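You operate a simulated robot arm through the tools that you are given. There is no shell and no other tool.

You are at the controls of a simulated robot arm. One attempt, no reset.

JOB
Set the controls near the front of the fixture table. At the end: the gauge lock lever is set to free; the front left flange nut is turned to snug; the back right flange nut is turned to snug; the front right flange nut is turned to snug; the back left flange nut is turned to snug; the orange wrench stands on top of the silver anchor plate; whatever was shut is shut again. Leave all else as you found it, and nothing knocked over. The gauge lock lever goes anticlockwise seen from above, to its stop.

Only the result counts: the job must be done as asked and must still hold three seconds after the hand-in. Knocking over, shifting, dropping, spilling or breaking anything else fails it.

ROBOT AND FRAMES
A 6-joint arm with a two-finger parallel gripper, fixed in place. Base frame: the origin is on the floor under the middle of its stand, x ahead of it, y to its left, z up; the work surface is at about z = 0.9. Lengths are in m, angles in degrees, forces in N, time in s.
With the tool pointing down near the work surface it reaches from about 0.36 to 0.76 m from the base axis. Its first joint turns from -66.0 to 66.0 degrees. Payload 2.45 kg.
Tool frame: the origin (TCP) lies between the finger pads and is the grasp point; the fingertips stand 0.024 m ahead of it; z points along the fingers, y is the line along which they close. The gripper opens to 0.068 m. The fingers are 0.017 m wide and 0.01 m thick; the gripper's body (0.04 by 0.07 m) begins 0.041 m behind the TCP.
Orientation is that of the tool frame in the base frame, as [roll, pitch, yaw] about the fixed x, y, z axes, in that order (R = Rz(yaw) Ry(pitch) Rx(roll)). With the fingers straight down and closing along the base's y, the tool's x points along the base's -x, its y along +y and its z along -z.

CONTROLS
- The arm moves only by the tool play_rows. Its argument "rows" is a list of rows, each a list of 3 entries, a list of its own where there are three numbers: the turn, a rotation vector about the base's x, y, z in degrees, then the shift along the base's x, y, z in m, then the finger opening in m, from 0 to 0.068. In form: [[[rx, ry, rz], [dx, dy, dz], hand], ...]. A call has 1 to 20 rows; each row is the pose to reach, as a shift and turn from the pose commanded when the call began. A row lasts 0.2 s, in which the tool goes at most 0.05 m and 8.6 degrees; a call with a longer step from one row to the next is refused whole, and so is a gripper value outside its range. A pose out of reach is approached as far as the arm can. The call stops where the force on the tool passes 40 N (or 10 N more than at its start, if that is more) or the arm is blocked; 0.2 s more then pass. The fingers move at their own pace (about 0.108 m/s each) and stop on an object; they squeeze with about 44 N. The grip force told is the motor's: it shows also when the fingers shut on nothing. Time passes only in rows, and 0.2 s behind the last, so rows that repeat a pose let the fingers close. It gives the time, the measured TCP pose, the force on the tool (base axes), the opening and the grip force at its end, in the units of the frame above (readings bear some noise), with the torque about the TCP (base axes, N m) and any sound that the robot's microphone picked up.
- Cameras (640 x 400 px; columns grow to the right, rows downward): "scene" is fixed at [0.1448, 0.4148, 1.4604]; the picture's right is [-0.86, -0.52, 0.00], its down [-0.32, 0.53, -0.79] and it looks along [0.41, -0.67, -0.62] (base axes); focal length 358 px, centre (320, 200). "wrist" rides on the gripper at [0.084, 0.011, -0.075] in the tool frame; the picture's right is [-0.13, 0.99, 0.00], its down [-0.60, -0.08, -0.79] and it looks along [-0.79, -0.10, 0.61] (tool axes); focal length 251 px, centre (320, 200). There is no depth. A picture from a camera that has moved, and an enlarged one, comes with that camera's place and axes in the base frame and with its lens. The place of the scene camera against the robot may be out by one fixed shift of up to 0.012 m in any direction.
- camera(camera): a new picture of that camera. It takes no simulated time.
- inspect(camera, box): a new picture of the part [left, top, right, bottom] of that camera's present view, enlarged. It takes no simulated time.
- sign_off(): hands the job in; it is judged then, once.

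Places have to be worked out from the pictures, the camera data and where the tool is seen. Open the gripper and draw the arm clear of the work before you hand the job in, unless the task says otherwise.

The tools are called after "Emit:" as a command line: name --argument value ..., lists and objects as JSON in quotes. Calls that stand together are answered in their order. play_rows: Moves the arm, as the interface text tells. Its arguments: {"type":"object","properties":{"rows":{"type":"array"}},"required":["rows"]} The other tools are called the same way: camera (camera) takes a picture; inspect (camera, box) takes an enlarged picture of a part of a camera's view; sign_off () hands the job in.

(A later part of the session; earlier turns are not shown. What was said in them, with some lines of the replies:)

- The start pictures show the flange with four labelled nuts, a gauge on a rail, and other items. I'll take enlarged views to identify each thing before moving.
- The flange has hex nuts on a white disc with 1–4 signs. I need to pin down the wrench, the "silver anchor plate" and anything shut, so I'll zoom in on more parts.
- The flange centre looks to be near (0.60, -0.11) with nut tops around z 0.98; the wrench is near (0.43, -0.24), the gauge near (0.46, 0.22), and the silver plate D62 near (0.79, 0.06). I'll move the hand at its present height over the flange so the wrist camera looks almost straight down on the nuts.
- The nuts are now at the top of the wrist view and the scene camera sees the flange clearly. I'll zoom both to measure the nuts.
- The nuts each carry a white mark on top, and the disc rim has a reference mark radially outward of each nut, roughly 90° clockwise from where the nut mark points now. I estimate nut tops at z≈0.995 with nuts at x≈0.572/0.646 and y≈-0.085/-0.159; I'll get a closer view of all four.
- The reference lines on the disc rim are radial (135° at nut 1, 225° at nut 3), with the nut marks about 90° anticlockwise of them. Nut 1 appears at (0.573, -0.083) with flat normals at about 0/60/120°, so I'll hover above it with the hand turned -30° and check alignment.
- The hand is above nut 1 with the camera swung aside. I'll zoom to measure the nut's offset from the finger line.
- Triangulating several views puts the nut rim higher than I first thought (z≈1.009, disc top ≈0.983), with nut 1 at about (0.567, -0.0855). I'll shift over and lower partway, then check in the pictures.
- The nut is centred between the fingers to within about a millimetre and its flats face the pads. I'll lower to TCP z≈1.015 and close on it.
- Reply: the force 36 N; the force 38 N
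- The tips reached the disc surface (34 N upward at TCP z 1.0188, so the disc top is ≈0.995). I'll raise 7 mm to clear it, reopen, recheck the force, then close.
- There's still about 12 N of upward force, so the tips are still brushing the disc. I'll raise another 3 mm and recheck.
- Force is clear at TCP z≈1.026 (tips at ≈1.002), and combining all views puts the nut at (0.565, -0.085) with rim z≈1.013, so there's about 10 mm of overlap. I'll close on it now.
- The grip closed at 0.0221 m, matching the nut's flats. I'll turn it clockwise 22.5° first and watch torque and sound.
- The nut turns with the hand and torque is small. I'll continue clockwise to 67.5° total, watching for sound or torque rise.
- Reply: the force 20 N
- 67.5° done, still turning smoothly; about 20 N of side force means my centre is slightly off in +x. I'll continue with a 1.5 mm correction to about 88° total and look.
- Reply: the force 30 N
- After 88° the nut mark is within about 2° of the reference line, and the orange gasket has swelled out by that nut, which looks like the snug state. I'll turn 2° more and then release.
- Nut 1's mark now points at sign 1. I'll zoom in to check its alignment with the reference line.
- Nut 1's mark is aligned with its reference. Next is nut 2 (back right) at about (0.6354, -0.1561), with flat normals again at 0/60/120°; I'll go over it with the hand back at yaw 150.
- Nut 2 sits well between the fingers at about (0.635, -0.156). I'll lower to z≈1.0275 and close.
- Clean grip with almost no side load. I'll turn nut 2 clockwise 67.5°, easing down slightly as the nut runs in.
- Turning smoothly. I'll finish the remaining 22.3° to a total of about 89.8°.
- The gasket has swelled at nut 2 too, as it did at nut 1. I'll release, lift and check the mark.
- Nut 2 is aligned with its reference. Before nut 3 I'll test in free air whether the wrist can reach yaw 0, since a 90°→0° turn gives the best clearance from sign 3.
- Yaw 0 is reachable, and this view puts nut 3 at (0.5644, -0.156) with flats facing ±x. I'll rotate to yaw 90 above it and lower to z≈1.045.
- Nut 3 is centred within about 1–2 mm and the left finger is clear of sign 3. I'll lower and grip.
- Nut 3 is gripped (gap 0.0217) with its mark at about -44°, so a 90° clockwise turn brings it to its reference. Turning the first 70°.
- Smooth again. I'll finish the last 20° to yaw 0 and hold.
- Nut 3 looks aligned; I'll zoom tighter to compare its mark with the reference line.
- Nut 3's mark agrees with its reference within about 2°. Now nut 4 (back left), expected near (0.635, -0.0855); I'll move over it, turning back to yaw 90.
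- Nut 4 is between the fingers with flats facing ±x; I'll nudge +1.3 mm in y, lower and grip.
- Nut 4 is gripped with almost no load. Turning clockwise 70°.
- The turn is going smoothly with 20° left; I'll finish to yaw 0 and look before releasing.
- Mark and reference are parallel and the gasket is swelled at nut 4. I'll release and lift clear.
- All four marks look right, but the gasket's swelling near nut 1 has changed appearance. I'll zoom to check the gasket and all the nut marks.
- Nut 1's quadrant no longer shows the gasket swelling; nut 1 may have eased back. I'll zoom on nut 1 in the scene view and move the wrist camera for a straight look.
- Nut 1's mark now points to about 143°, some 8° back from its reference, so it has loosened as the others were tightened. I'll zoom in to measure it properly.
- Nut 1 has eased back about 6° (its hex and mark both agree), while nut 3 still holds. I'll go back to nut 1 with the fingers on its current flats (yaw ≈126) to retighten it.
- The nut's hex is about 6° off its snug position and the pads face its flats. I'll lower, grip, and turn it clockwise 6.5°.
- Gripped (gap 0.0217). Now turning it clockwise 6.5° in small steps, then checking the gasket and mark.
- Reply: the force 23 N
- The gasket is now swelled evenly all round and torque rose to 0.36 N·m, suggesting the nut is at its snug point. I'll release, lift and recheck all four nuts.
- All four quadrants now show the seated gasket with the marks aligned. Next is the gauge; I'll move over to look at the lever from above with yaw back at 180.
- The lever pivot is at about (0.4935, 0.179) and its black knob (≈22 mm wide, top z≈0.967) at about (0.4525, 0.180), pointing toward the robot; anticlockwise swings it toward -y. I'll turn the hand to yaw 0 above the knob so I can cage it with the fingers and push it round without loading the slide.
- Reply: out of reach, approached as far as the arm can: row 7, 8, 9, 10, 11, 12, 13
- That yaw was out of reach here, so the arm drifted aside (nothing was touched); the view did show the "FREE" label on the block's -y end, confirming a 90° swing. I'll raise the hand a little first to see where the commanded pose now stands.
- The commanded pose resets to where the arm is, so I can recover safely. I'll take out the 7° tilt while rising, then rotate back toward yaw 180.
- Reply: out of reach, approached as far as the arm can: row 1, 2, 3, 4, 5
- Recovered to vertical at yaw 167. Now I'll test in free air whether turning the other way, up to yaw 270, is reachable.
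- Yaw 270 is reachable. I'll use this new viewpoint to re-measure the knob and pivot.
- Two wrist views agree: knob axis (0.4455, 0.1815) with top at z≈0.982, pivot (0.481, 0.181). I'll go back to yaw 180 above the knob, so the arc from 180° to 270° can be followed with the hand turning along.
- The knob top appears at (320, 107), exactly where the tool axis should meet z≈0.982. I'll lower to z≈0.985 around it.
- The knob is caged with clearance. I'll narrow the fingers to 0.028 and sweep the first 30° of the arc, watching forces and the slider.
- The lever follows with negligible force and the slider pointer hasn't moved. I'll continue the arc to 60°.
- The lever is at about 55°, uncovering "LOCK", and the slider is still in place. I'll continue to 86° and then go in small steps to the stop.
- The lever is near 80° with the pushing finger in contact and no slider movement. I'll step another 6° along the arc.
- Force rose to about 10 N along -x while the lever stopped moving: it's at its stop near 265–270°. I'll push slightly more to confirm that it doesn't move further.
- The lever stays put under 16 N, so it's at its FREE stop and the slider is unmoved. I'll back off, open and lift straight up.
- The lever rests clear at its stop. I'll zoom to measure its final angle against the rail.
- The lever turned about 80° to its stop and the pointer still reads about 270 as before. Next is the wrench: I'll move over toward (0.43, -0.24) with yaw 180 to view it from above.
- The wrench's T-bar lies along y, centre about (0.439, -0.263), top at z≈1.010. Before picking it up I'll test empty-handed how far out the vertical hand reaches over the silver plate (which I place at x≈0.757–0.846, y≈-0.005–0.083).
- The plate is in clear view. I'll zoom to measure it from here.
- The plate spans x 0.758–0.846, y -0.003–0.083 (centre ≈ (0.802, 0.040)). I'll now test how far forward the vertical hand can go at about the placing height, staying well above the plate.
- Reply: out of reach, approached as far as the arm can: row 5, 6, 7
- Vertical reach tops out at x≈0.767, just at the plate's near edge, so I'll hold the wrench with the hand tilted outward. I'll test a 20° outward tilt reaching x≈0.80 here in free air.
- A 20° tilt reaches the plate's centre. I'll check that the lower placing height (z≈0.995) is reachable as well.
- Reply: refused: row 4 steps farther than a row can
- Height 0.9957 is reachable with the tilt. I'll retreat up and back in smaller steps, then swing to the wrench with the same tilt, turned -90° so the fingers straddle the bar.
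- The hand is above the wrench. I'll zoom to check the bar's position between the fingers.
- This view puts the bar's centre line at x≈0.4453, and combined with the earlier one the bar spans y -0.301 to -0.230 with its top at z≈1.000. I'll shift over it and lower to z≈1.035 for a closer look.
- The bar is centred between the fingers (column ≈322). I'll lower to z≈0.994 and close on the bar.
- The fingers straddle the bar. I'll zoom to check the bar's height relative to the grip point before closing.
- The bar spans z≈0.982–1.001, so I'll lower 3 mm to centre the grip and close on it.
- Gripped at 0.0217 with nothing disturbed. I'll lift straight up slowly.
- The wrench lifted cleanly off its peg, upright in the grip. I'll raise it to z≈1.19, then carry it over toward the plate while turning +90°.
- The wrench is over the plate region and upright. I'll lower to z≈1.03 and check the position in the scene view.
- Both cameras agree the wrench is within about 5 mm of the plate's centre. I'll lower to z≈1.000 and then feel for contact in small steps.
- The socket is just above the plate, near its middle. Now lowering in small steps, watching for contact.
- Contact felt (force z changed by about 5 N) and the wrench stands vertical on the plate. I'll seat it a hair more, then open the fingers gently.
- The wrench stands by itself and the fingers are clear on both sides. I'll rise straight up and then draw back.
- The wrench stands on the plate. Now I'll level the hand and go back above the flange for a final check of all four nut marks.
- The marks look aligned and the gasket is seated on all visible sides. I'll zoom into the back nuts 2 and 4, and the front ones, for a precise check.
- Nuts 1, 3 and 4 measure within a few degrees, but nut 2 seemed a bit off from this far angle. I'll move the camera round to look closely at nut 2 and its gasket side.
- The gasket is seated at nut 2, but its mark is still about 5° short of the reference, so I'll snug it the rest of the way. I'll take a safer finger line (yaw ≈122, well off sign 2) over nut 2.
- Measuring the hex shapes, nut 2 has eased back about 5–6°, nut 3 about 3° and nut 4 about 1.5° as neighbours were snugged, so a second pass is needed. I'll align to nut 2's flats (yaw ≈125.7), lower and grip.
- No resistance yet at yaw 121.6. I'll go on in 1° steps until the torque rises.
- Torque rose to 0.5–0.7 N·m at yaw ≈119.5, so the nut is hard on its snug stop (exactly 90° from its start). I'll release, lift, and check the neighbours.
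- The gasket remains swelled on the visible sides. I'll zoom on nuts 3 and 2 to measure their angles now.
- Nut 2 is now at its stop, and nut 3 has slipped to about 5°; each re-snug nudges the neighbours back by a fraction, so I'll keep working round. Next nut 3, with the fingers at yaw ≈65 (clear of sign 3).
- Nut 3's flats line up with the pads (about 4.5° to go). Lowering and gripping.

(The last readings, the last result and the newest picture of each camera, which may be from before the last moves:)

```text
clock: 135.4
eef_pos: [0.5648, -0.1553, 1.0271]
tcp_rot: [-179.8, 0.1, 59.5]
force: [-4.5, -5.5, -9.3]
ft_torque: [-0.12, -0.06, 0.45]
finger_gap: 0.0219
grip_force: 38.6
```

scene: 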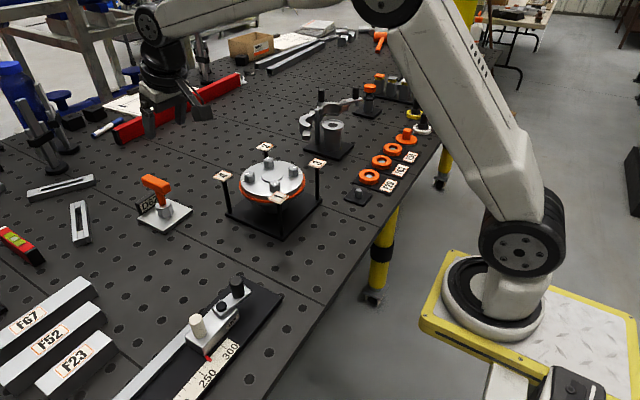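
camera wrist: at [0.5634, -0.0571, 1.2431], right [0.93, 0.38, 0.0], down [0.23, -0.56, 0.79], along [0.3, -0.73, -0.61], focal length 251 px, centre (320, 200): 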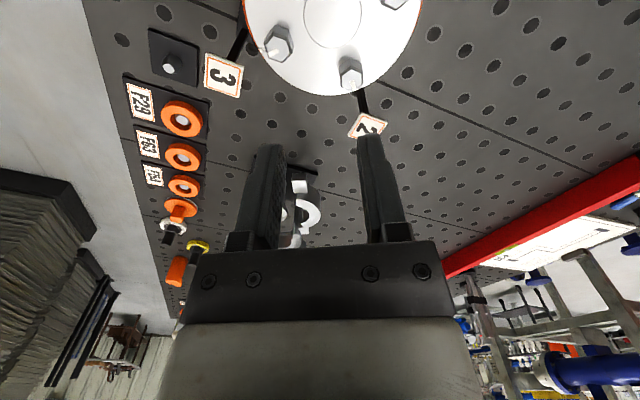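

Nut 3 is on its stop (0.45 N·m). I'll release, lift, and go to nut 4 at the same hand angle.

Emit:
play_rows --rows '[[[0, 0, 0.6], [0, 0.0, 0], 0.015], [[0, 0, 0.6], [0, 0.0, 0], 0.032], [[0, 0, 0.6], [0, 0.0, 0], 0.032], [[0, 0, 0.6], [0, 0.0, 0.02], 0.032], [[0, 0, 2], [0, 0.0, 0.045], 0.034], [[0, 0, 4], [0.01, 0.01, 0.075], 0.036], [[0, 0, 4.5], [0.035, 0.035, 0.075], 0.036], [[0, 0, 4.5], [0.06, 0.06, 0.075], 0.036], [[0, 0, 4.5], [0.0702, 0.0705, 0.06], 0.036], [[0, 0, 4.5], [0.0702, 0.0705, 0.03], 0.036], [[0, 0, 4.5], [0.0702, 0.0705, 0.0185], 0.036], [[0, 0, 4.5], [0.0702, 0.0705, 0.0185], 0.036]]'

Emit:
inspect --camera "wrist" --box '[220, 80, 420, 205]'

Emit:
inspect --camera "scene" --box '[210, 130, 330, 240]'

```text
clock: 138.0
eef_pos: [0.6359, -0.0844, 1.045]
tcp_rot: [-180.0, 0.0, 64.1]
force: [0.2, -0.5, -0.1]
ft_torque: [-0.01, 0.01, 0.01]
finger_gap: 0.036
grip_force: 0.0
```

```text
3.20 times, centred on (320, 142) of wrist
camera zoom: at [0.6819, -0.014, 1.1201], right [0.84, -0.55, 0.0], down [-0.33, -0.51, 0.79], along [-0.44, -0.66, -0.61], focal length 805 px, centre (320, 384)
```

zoom: 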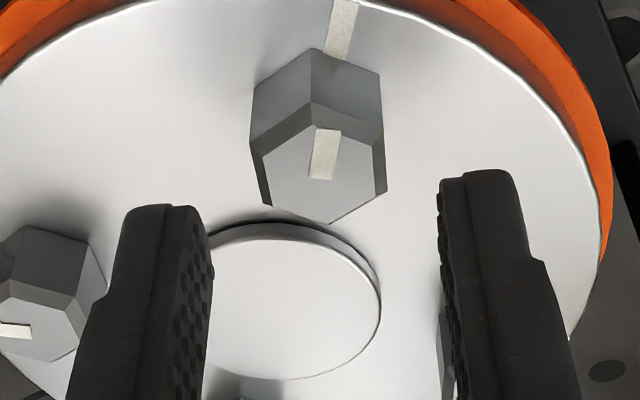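

```text
3.64 times, centred on (270, 185) of scene
camera zoom: at [0.1448, 0.4148, 1.4604], right [-0.86, -0.52, 0.0], down [-0.32, 0.53, -0.79], along [0.41, -0.67, -0.62], focal length 1302 px, centre (502, 254)
```

zoom: 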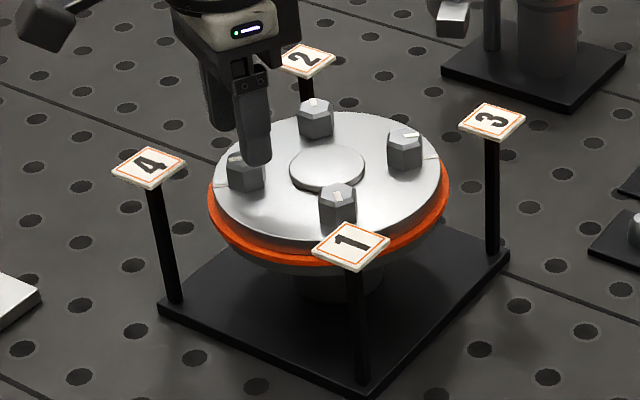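

Nut 4 is about 4° short. Lowering, gripping and turning it to its stop.

Emit:
play_rows --rows '[[[0, 0, 0], [-0.0004, 0.0002, -0.008], 0.036], [[0, 0, 0], [-0.0004, 0.0002, -0.0175], 0.036], [[0, 0, 0], [-0.0004, 0.0002, -0.0175], 0.036]]'

Emit:
play_rows --rows '[[[0, 0, 0], [0.0, 0.0, 0], 0.015], [[0, 0, 0], [0.0, 0.0, 0], 0.015], [[0, 0, 0], [0.0, 0.0, 0], 0.015]]'

Emit:
play_rows --rows '[[[0, 0, -1.2], [0.0, 0.0, 0], 0.015], [[0, 0, -2.5], [0.0, 0.0, 0], 0.015], [[0, 0, -3.5], [0.0, 0.0, 0], 0.015], [[0, 0, -4.5], [0.0, 0.0, 0], 0.015], [[0, 0, -4.5], [0.0, 0.0, 0], 0.015]]'

```text
clock: 138.8
eef_pos: [0.6342, -0.0851, 1.0282]
tcp_rot: [-179.9, 0.0, 64.1]
force: [-0.5, -0.2, 0.3]
ft_torque: [0.04, -0.02, 0.0]
finger_gap: 0.0357
grip_force: 0.1
```

```text
clock: 139.6
eef_pos: [0.634, -0.0843, 1.0294]
tcp_rot: [180.0, 0.0, 64.2]
force: [10.1, -3.2, -4.6]
ft_torque: [-0.09, -0.4, 0.09]
finger_gap: 0.0219
grip_force: 38.6
```

```text
clock: 140.8
eef_pos: [0.6355, -0.0829, 1.0296]
tcp_rot: [180.0, 0.1, 59.5]
force: [11.6, -7.2, -3.0]
ft_torque: [-0.08, -0.31, 0.45]
finger_gap: 0.0216
grip_force: 38.5
```

Nut 4 is on its stop too. I'll release, lift and look at all four from above to see how far nuts 1 and 2 have moved.

Emit:
play_rows --rows '[[[0, 0, 0.6], [0, 0.0, 0], 0.015], [[0, 0, 0.6], [0, 0.0, 0], 0.032], [[0, 0, 0.6], [0, 0.0, 0], 0.032], [[0, 0, 0.6], [0, 0.0, 0.02], 0.032], [[0, 0, 0.6], [0, 0.0, 0.045], 0.034], [[0, 0, 0.6], [-0.005, 0, 0.08], 0.05], [[0, 0, 0.6], [-0.015, -0.002, 0.12], 0.068], [[0, 0, 0.6], [-0.015, -0.002, 0.12], 0.068]]'

Emit:
camera --camera "wrist"

Emit:
inspect --camera "wrist" --box '[230, 0, 430, 145]'

Emit:
inspect --camera "scene" --box '[210, 130, 330, 240]'

```text
clock: 142.6
eef_pos: [0.6195, -0.0859, 1.1487]
tcp_rot: [-179.9, 0.0, 60.2]
force: [0.0, -0.9, -0.7]
ft_torque: [0.02, 0.05, -0.01]
finger_gap: 0.0679
grip_force: 0.1
```

```text
taken
camera wrist: at [0.6717, -0.019, 1.2229], right [0.8, -0.6, 0.0], down [-0.37, -0.49, 0.79], along [-0.48, -0.63, -0.61], focal length 251 px, centre (320, 200)
```

wrist: 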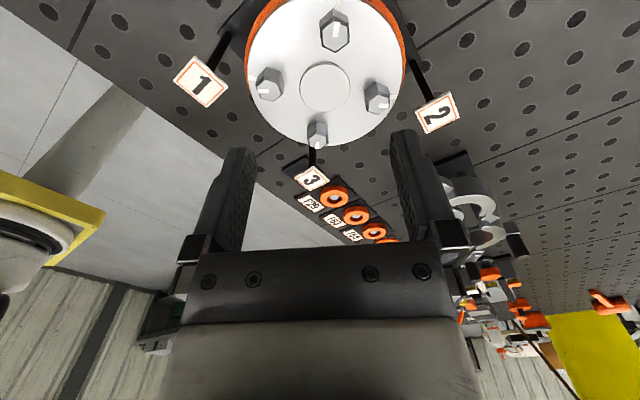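

```text
2.76 times, centred on (330, 72) of wrist
camera zoom: at [0.6717, -0.019, 1.2229], right [0.8, -0.6, 0.0], down [-0.37, -0.49, 0.79], along [-0.48, -0.63, -0.61], focal length 694 px, centre (292, 552)
```

zoom: 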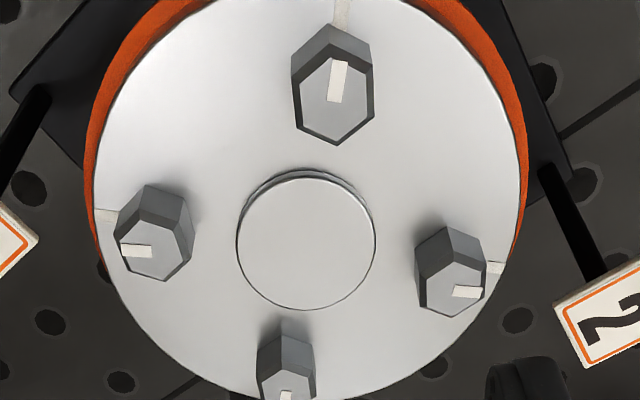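

```text
3.64 times, centred on (270, 185) of scene
camera zoom: at [0.1448, 0.4148, 1.4604], right [-0.86, -0.52, 0.0], down [-0.32, 0.53, -0.79], along [0.41, -0.67, -0.62], focal length 1302 px, centre (502, 254)
```

zoom: 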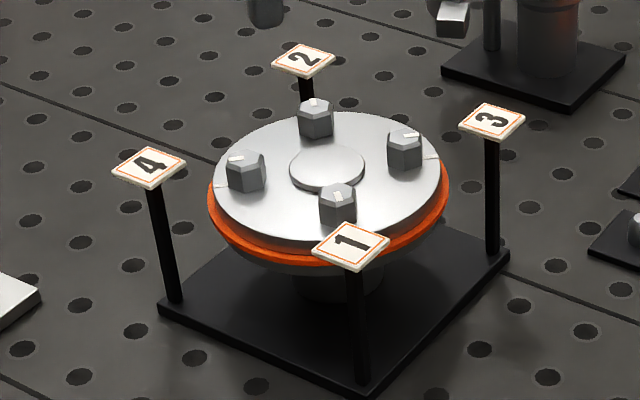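

I'll zoom in on each nut from here to measure their hex angles.

Emit:
inspect --camera "wrist" --box '[245, 55, 315, 110]'

Emit:
inspect --camera "wrist" --box '[350, 70, 420, 125]'

Emit:
inspect --camera "wrist" --box '[300, 0, 370, 55]'

Emit:
inspect --camera "wrist" --box '[285, 105, 355, 160]'

```text
7.27 times, centred on (280, 82) of wrist
camera zoom: at [0.6717, -0.019, 1.2229], right [0.8, -0.6, 0.0], down [-0.37, -0.49, 0.79], along [-0.48, -0.63, -0.61], focal length 1829 px, centre (611, 1054)
```

zoom: 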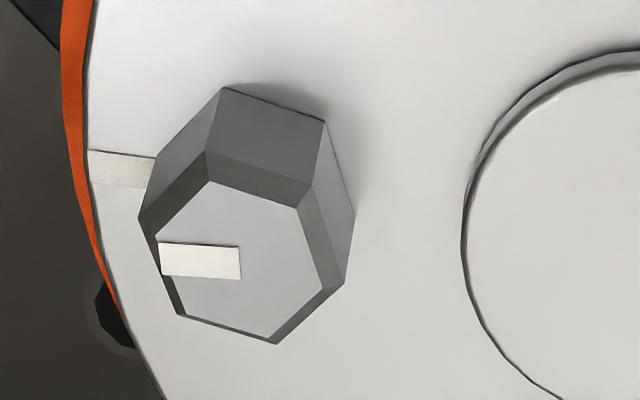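

```text
7.27 times, centred on (385, 98) of wrist
camera zoom: at [0.6717, -0.019, 1.2229], right [0.8, -0.6, 0.0], down [-0.37, -0.49, 0.79], along [-0.48, -0.63, -0.61], focal length 1829 px, centre (-153, 946)
```

zoom: 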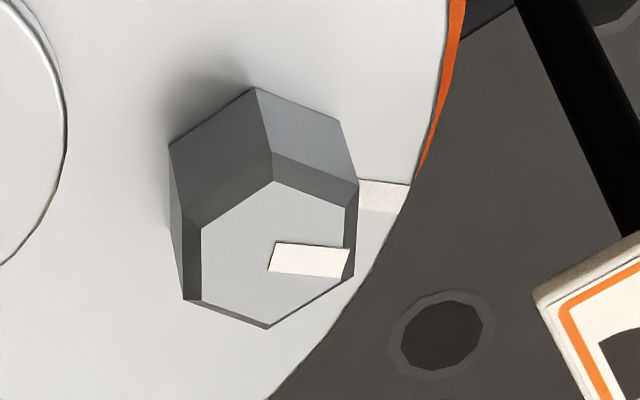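

```text
7.27 times, centred on (335, 28) of wrist
camera zoom: at [0.6717, -0.019, 1.2229], right [0.8, -0.6, 0.0], down [-0.37, -0.49, 0.79], along [-0.48, -0.63, -0.61], focal length 1829 px, centre (211, 1454)
```

zoom: 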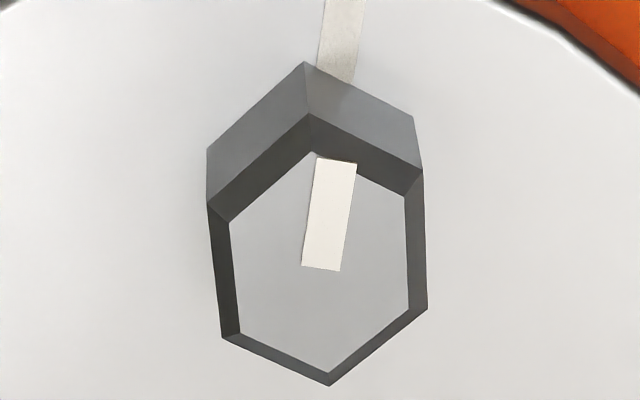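

```text
7.27 times, centred on (320, 132) of wrist
camera zoom: at [0.6717, -0.019, 1.2229], right [0.8, -0.6, 0.0], down [-0.37, -0.49, 0.79], along [-0.48, -0.63, -0.61], focal length 1829 px, centre (320, 691)
```

zoom: 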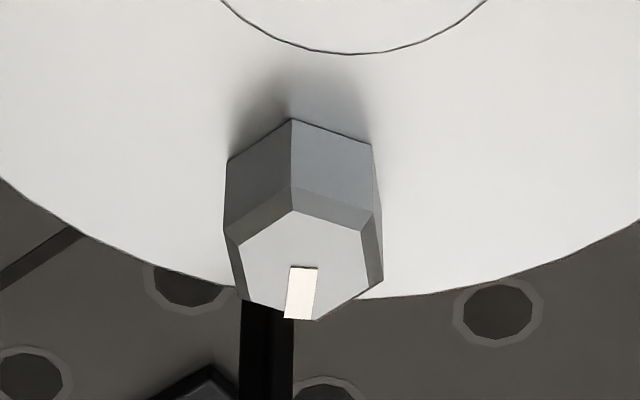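

State now: nut 1 ≈4.5° back, nut 2 ≈2.3°, nut 3 ≈1.1°, nut 4 ≈0.2°. Re-snugging nut 1 once more should leave everything within about 3°, so I'll go to nut 1 at yaw ≈124.5.

Emit:
play_rows --rows '[[[0, 0, 8], [-0.008, 0, 0], 0.05], [[0, 0, 16], [-0.016, 0, 0], 0.04], [[0, 0, 24], [-0.024, 0, 0], 0.036], [[0, 0, 32], [-0.032, 0, 0], 0.036], [[0, 0, 40], [-0.04, 0, 0], 0.036], [[0, 0, 48], [-0.048, 0, 0], 0.036], [[0, 0, 56], [-0.055, 0.0003, -0.01], 0.036], [[0, 0, 64.3], [-0.055, 0.0003, -0.04], 0.036], [[0, 0, 64.3], [-0.055, 0.0003, -0.075], 0.036], [[0, 0, 64.3], [-0.055, 0.0003, -0.1027], 0.036], [[0, 0, 64.3], [-0.055, 0.0003, -0.1027], 0.036]]'

Emit:
inspect --camera "wrist" --box '[220, 80, 420, 205]'

```text
clock: 145.0
eef_pos: [0.5646, -0.086, 1.0459]
tcp_rot: [-179.9, 0.0, 124.5]
force: [0.0, 0.2, -0.3]
ft_torque: [-0.03, 0.0, 0.0]
finger_gap: 0.036
grip_force: 0.0
```

```text
3.20 times, centred on (320, 142) of wrist
camera zoom: at [0.5261, -0.0115, 1.1202], right [0.89, 0.46, 0.0], down [0.28, -0.54, 0.79], along [0.36, -0.71, -0.61], focal length 805 px, centre (320, 384)
```

zoom: 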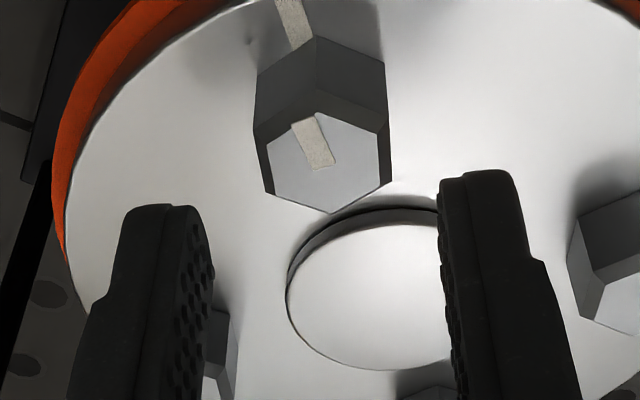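

Aligned over nut 1. Lowering, gripping and turning it gently to its stop.

Emit:
play_rows --rows '[[[0, 0, 0], [0, 0.0004, -0.008], 0.036], [[0, 0, 0], [0, 0.0004, -0.0183], 0.036], [[0, 0, 0], [0, 0.0004, -0.0183], 0.036]]'

Emit:
play_rows --rows '[[[0, 0, 0], [0.0, 0.0, 0], 0.015], [[0, 0, 0], [0.0, 0.0, 0], 0.015], [[0, 0, 0], [0.0, 0.0, 0], 0.015]]'

Emit:
play_rows --rows '[[[0, 0, -1.2], [0.0, 0.0, 0], 0.015], [[0, 0, -2.5], [0.0, 0.0, 0], 0.015], [[0, 0, -3.7], [0.0, 0.0, 0], 0.015], [[0, 0, -5], [0.0, 0.0, 0], 0.015], [[0, 0, -5], [0.0, 0.0, 0], 0.015]]'

```text
clock: 145.8
eef_pos: [0.565, -0.0845, 1.0273]
tcp_rot: [-180.0, 0.0, 124.6]
force: [0.5, 0.4, 0.5]
ft_torque: [0.0, -0.02, -0.01]
finger_gap: 0.0361
grip_force: 0.0
```

```text
clock: 146.6
eef_pos: [0.5652, -0.0845, 1.0281]
tcp_rot: [-179.9, 0.0, 124.6]
force: [-1.9, -1.8, -0.8]
ft_torque: [-0.05, 0.1, 0.02]
finger_gap: 0.0219
grip_force: 38.7
```

```text
clock: 147.8
eef_pos: [0.5651, -0.085, 1.0283]
tcp_rot: [-179.9, 0.0, 119.6]
force: [-3.0, -5.3, 0.4]
ft_torque: [-0.24, 0.06, 0.53]
finger_gap: 0.0216
grip_force: 38.9
```

Nut 1 is on its stop again (0.53 N·m). Releasing and lifting to measure all four once more.

Emit:
play_rows --rows '[[[0, 0, 0.6], [0, 0.0, 0], 0.015], [[0, 0, 0.6], [0, 0.0, 0], 0.032], [[0, 0, 0.6], [0, 0.0, 0], 0.032], [[0, 0, 0.6], [0, 0.0, 0.02], 0.032], [[0, 0, 0.6], [0, 0.0, 0.045], 0.034], [[0, 0, 0.6], [0.005, 0, 0.08], 0.05], [[0, 0, 0.6], [0.015, -0.001, 0.12], 0.068], [[0, 0, 0.6], [0.015, -0.001, 0.12], 0.068]]'

Emit:
camera --camera "wrist"

Emit:
inspect --camera "scene" --box '[210, 130, 330, 240]'

```text
clock: 149.6
eef_pos: [0.5803, -0.0851, 1.1487]
tcp_rot: [-179.9, 0.0, 120.1]
force: [1.0, -0.5, 0.7]
ft_torque: [-0.01, 0.0, 0.02]
finger_gap: 0.068
grip_force: 0.1
```

```text
taken
camera wrist: at [0.5476, -0.0072, 1.2224], right [0.92, 0.39, 0.0], down [0.24, -0.56, 0.79], along [0.3, -0.73, -0.61], focal length 251 px, centre (320, 200)
```

wrist: 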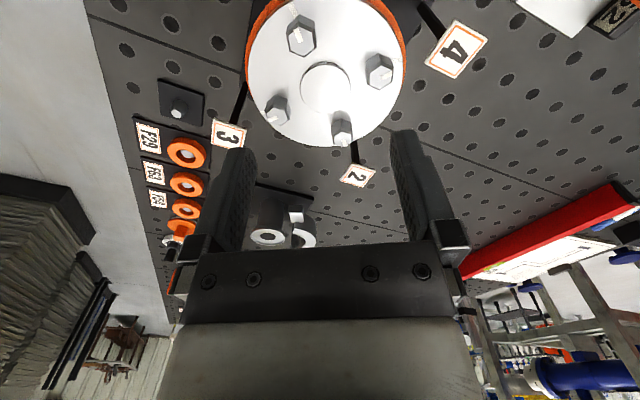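

```text
3.64 times, centred on (270, 185) of scene
camera zoom: at [0.1448, 0.4148, 1.4604], right [-0.86, -0.52, 0.0], down [-0.32, 0.53, -0.79], along [0.41, -0.67, -0.62], focal length 1302 px, centre (502, 254)
```

zoom: 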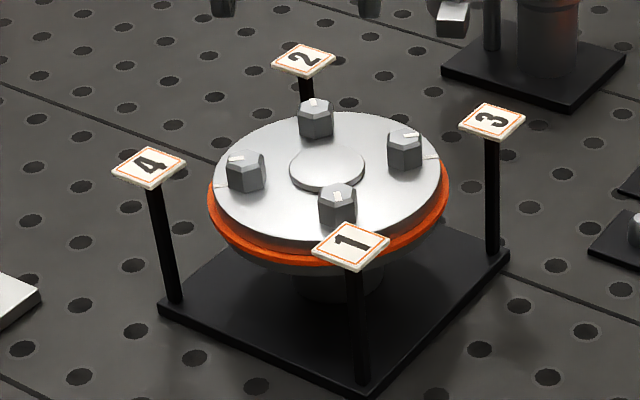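

Emit:
inspect --camera "wrist" --box '[265, 5, 335, 65]'

Emit:
inspect --camera "wrist" --box '[345, 40, 415, 100]'

Emit:
inspect --camera "wrist" --box '[240, 80, 310, 140]'

Emit:
inspect --camera "wrist" --box '[310, 100, 380, 160]'

```text
6.67 times, centred on (300, 35) of wrist
camera zoom: at [0.5476, -0.0072, 1.2224], right [0.92, 0.39, 0.0], down [0.24, -0.56, 0.79], along [0.3, -0.73, -0.61], focal length 1676 px, centre (453, 1300)
```

zoom: 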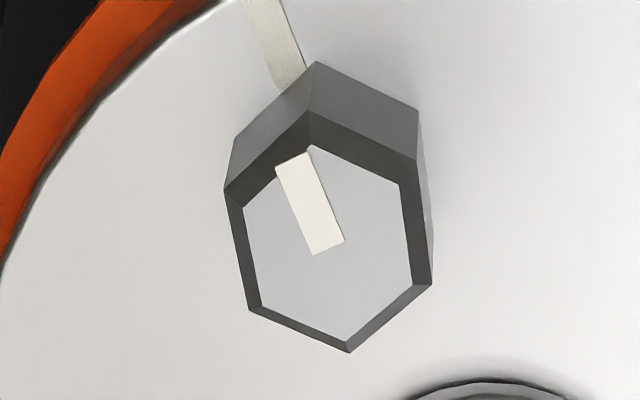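

```text
6.67 times, centred on (380, 70) of wrist
camera zoom: at [0.5476, -0.0072, 1.2224], right [0.92, 0.39, 0.0], down [0.24, -0.56, 0.79], along [0.3, -0.73, -0.61], focal length 1676 px, centre (-80, 1067)
```

zoom: 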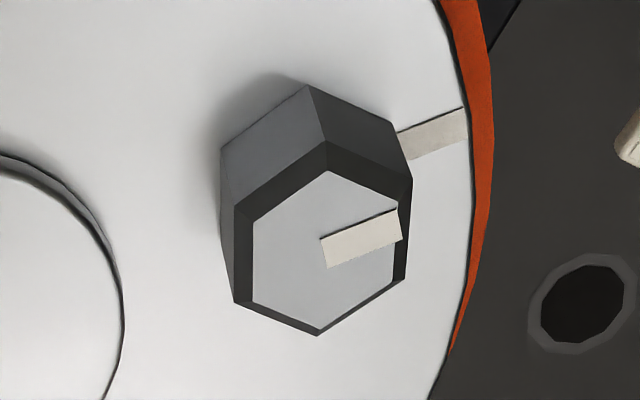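

```text
6.67 times, centred on (275, 110) of wrist
camera zoom: at [0.5476, -0.0072, 1.2224], right [0.92, 0.39, 0.0], down [0.24, -0.56, 0.79], along [0.3, -0.73, -0.61], focal length 1676 px, centre (620, 800)
```

zoom: 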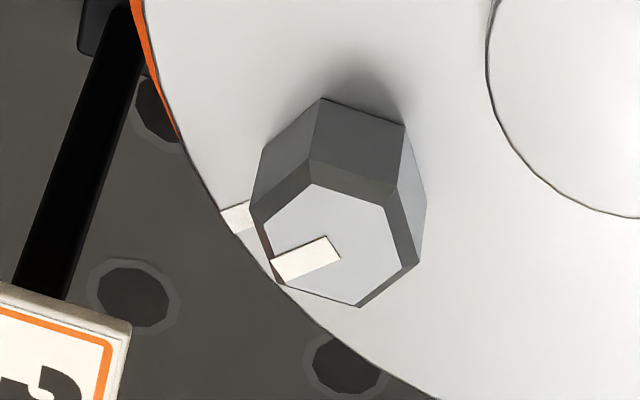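

```text
6.67 times, centred on (345, 130) of wrist
camera zoom: at [0.5476, -0.0072, 1.2224], right [0.92, 0.39, 0.0], down [0.24, -0.56, 0.79], along [0.3, -0.73, -0.61], focal length 1676 px, centre (153, 667)
```

zoom: 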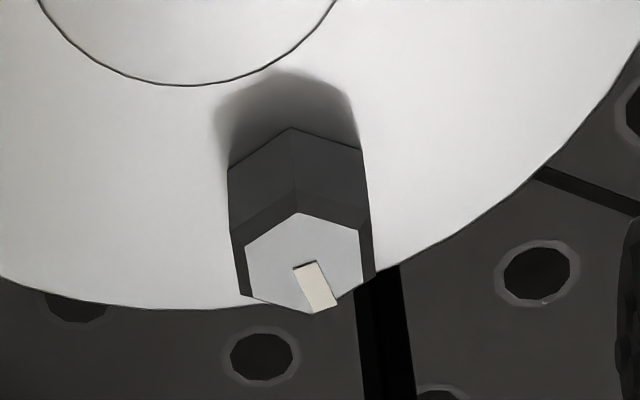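

All nuts now measure within about 2° of their snug stops (1: ~0°, 2: ~1–2°, 3: ~1.6°, 4: ~1.3°) with the gasket seated. I'll draw the arm back and up toward its starting pose, hand open.

Emit:
play_rows --rows '[[[0, 0, 7], [-0.012, 0.012, 0.02], 0.068], [[0, 0, 14], [-0.03, 0.03, 0.04], 0.068], [[0, 0, 21], [-0.048, 0.048, 0.05], 0.068], [[0, 0, 28], [-0.066, 0.066, 0.06], 0.068], [[0, 0, 35], [-0.084, 0.084, 0.06], 0.068], [[0, 0, 42], [-0.102, 0.102, 0.06], 0.068], [[0, 0, 49], [-0.12, 0.12, 0.06], 0.068], [[0, 0, 55], [-0.138, 0.14, 0.06], 0.068], [[0, 0, 60], [-0.15, 0.16, 0.06], 0.068], [[0, 0, 60], [-0.15, 0.165, 0.06], 0.068]]'

Emit:
camera --camera "scene"

Emit:
camera --camera "wrist"

Emit:
inspect --camera "scene" --box '[100, 150, 240, 260]'

Emit:
inspect --camera "scene" --box '[150, 250, 290, 400]'

```text
clock: 151.8
eef_pos: [0.4297, 0.0793, 1.2072]
tcp_rot: [-180.0, 0.1, -179.8]
force: [0.4, -0.1, 0.0]
ft_torque: [0.01, 0.01, 0.0]
finger_gap: 0.068
grip_force: 0.2
```

```text
taken
```

scene: 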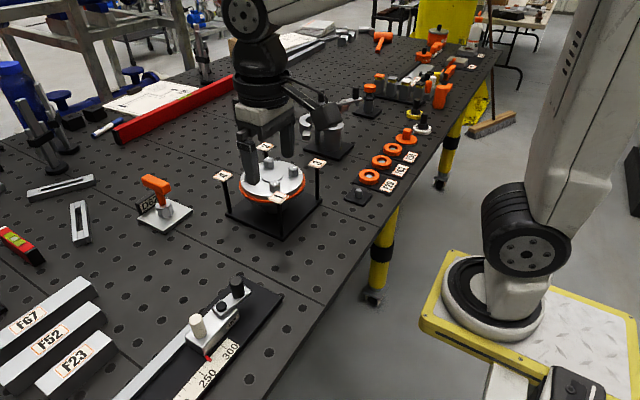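

```text
taken
camera wrist: at [0.3459, 0.0899, 1.2817], right [0.13, 0.99, 0.0], down [0.6, -0.08, 0.79], along [0.79, -0.1, -0.61], focal length 251 px, centre (320, 200)
```

wrist: 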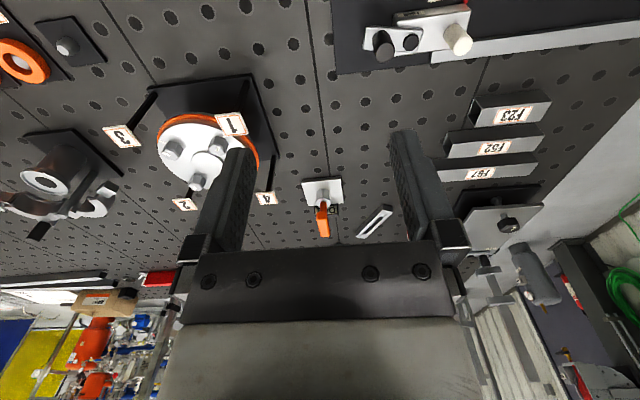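

```text
3.64 times, centred on (170, 205) of scene
camera zoom: at [0.1448, 0.4148, 1.4604], right [-0.86, -0.52, 0.0], down [-0.32, 0.53, -0.79], along [0.41, -0.67, -0.62], focal length 1302 px, centre (866, 182)
```

zoom: 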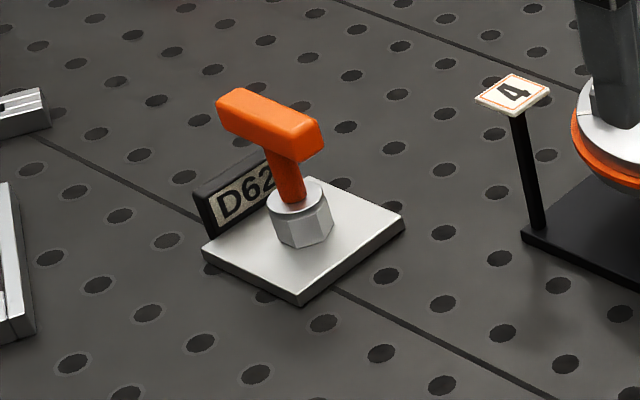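

```text
2.67 times, centred on (220, 325) of scene
camera zoom: at [0.1448, 0.4148, 1.4604], right [-0.86, -0.52, 0.0], down [-0.32, 0.53, -0.79], along [0.41, -0.67, -0.62], focal length 955 px, centre (587, -133)
```

zoom: 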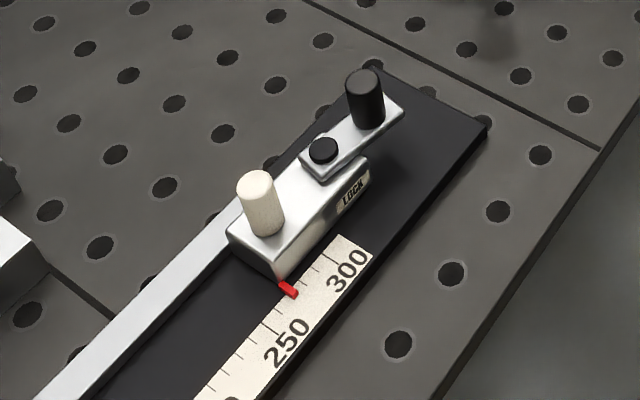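

Wrench, lever and slider all look right. I'll shift the hand aside so the scene camera sees the whole flange, and let a couple of seconds pass to confirm nothing drifts.

Emit:
play_rows --rows '[[[0, 0, 0], [-0.01, 0.03, 0.02], 0.068], [[0, 0, 0], [-0.02, 0.06, 0.04], 0.068], [[0, 0, 0], [-0.03, 0.09, 0.05], 0.068], [[0, 0, 0], [-0.03, 0.12, 0.05], 0.068], [[0, 0, 0], [-0.03, 0.12, 0.05], 0.068], [[0, 0, 0], [-0.03, 0.12, 0.05], 0.068], [[0, 0, 0], [-0.03, 0.12, 0.05], 0.068], [[0, 0, 0], [-0.03, 0.12, 0.05], 0.068], [[0, 0, 0], [-0.03, 0.12, 0.05], 0.068], [[0, 0, 0], [-0.03, 0.12, 0.05], 0.068]]'

Emit:
camera --camera "scene"

Emit:
inspect --camera "scene" --box '[220, 140, 320, 220]'

Emit:
inspect --camera "wrist" --box '[20, 90, 260, 260]'

```text
clock: 154.0
eef_pos: [0.3998, 0.1987, 1.258]
tcp_rot: [-179.9, 0.1, -179.8]
force: [-0.4, -0.3, -0.1]
ft_torque: [-0.01, 0.0, 0.0]
finger_gap: 0.0683
grip_force: 0.1
```

```text
taken
```

scene: 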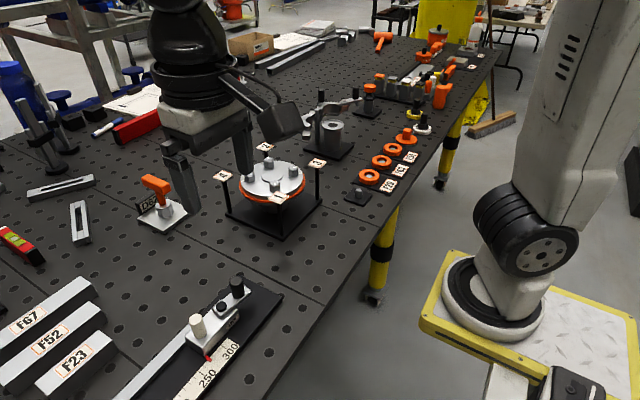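

```text
5.00 times, centred on (270, 180) of scene
camera zoom: at [0.1448, 0.4148, 1.4604], right [-0.86, -0.52, 0.0], down [-0.32, 0.53, -0.79], along [0.41, -0.67, -0.62], focal length 1790 px, centre (570, 300)
```

zoom: 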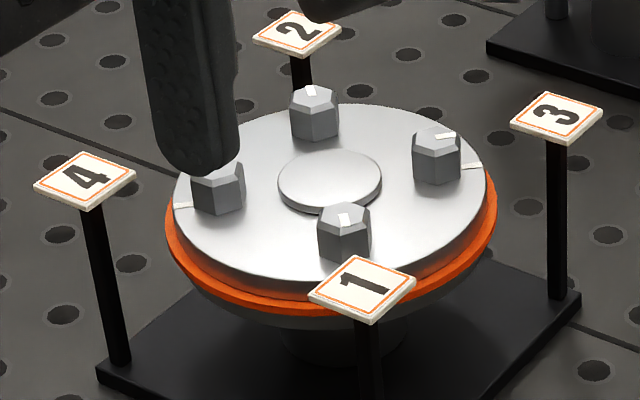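

```text
2.35 times, centred on (140, 175) of wrist
camera zoom: at [0.3158, 0.2097, 1.332], right [0.13, 0.99, 0.0], down [0.6, -0.08, 0.79], along [0.79, -0.1, -0.61], focal length 592 px, centre (744, 259)
```

zoom: 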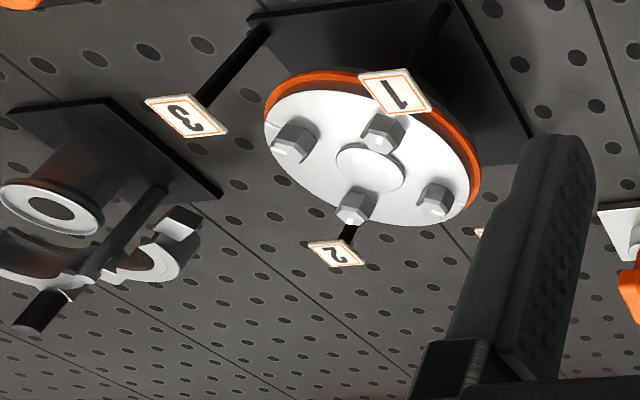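

After several seconds nothing has moved. The nuts are snug with the gasket seated, the lever is at its FREE stop with the slide unmoved, the wrench stands on the silver plate, and the hand is open and clear. I'm handing the job in.

Emit:
sign_off

```text
The job is handed in.
```

I handed the job in with every item set as asked. I don't know the verdict yet; the results below are from my own pictures and force readings.

- **Gauge lock lever:** I turned it anticlockwise about 80°, where it stopped and did not move under a 16 N push. The slide pointer still reads about 270, as before.
- **Flange nuts:** I turned all four clockwise to snug in the order 1–2–3–4. Snugging each nut eased its neighbours back by a few degrees, so I went round again, pushing each nut to its stop. At the last measurement all four marks were within about 2° of snug, and the orange gasket showed seated all round. Nut 2's reading was the noisiest.
- **Orange wrench:** It stands upright near the centre of the silver plate tagged D62. That was the only silver plate in reach, so I took it to be the anchor plate.
- **Anything shut:** I saw nothing that had been shut and opened nothing.

While lining up on the first nut, the fingertips pressed on the flange disc at about 35 N before I raised them. During the lever work the arm drifted aside once at an out-of-reach pose, but it touched nothing. I saw nothing knocked over or shifted in the final pictures, and the hand is open and clear of the work.
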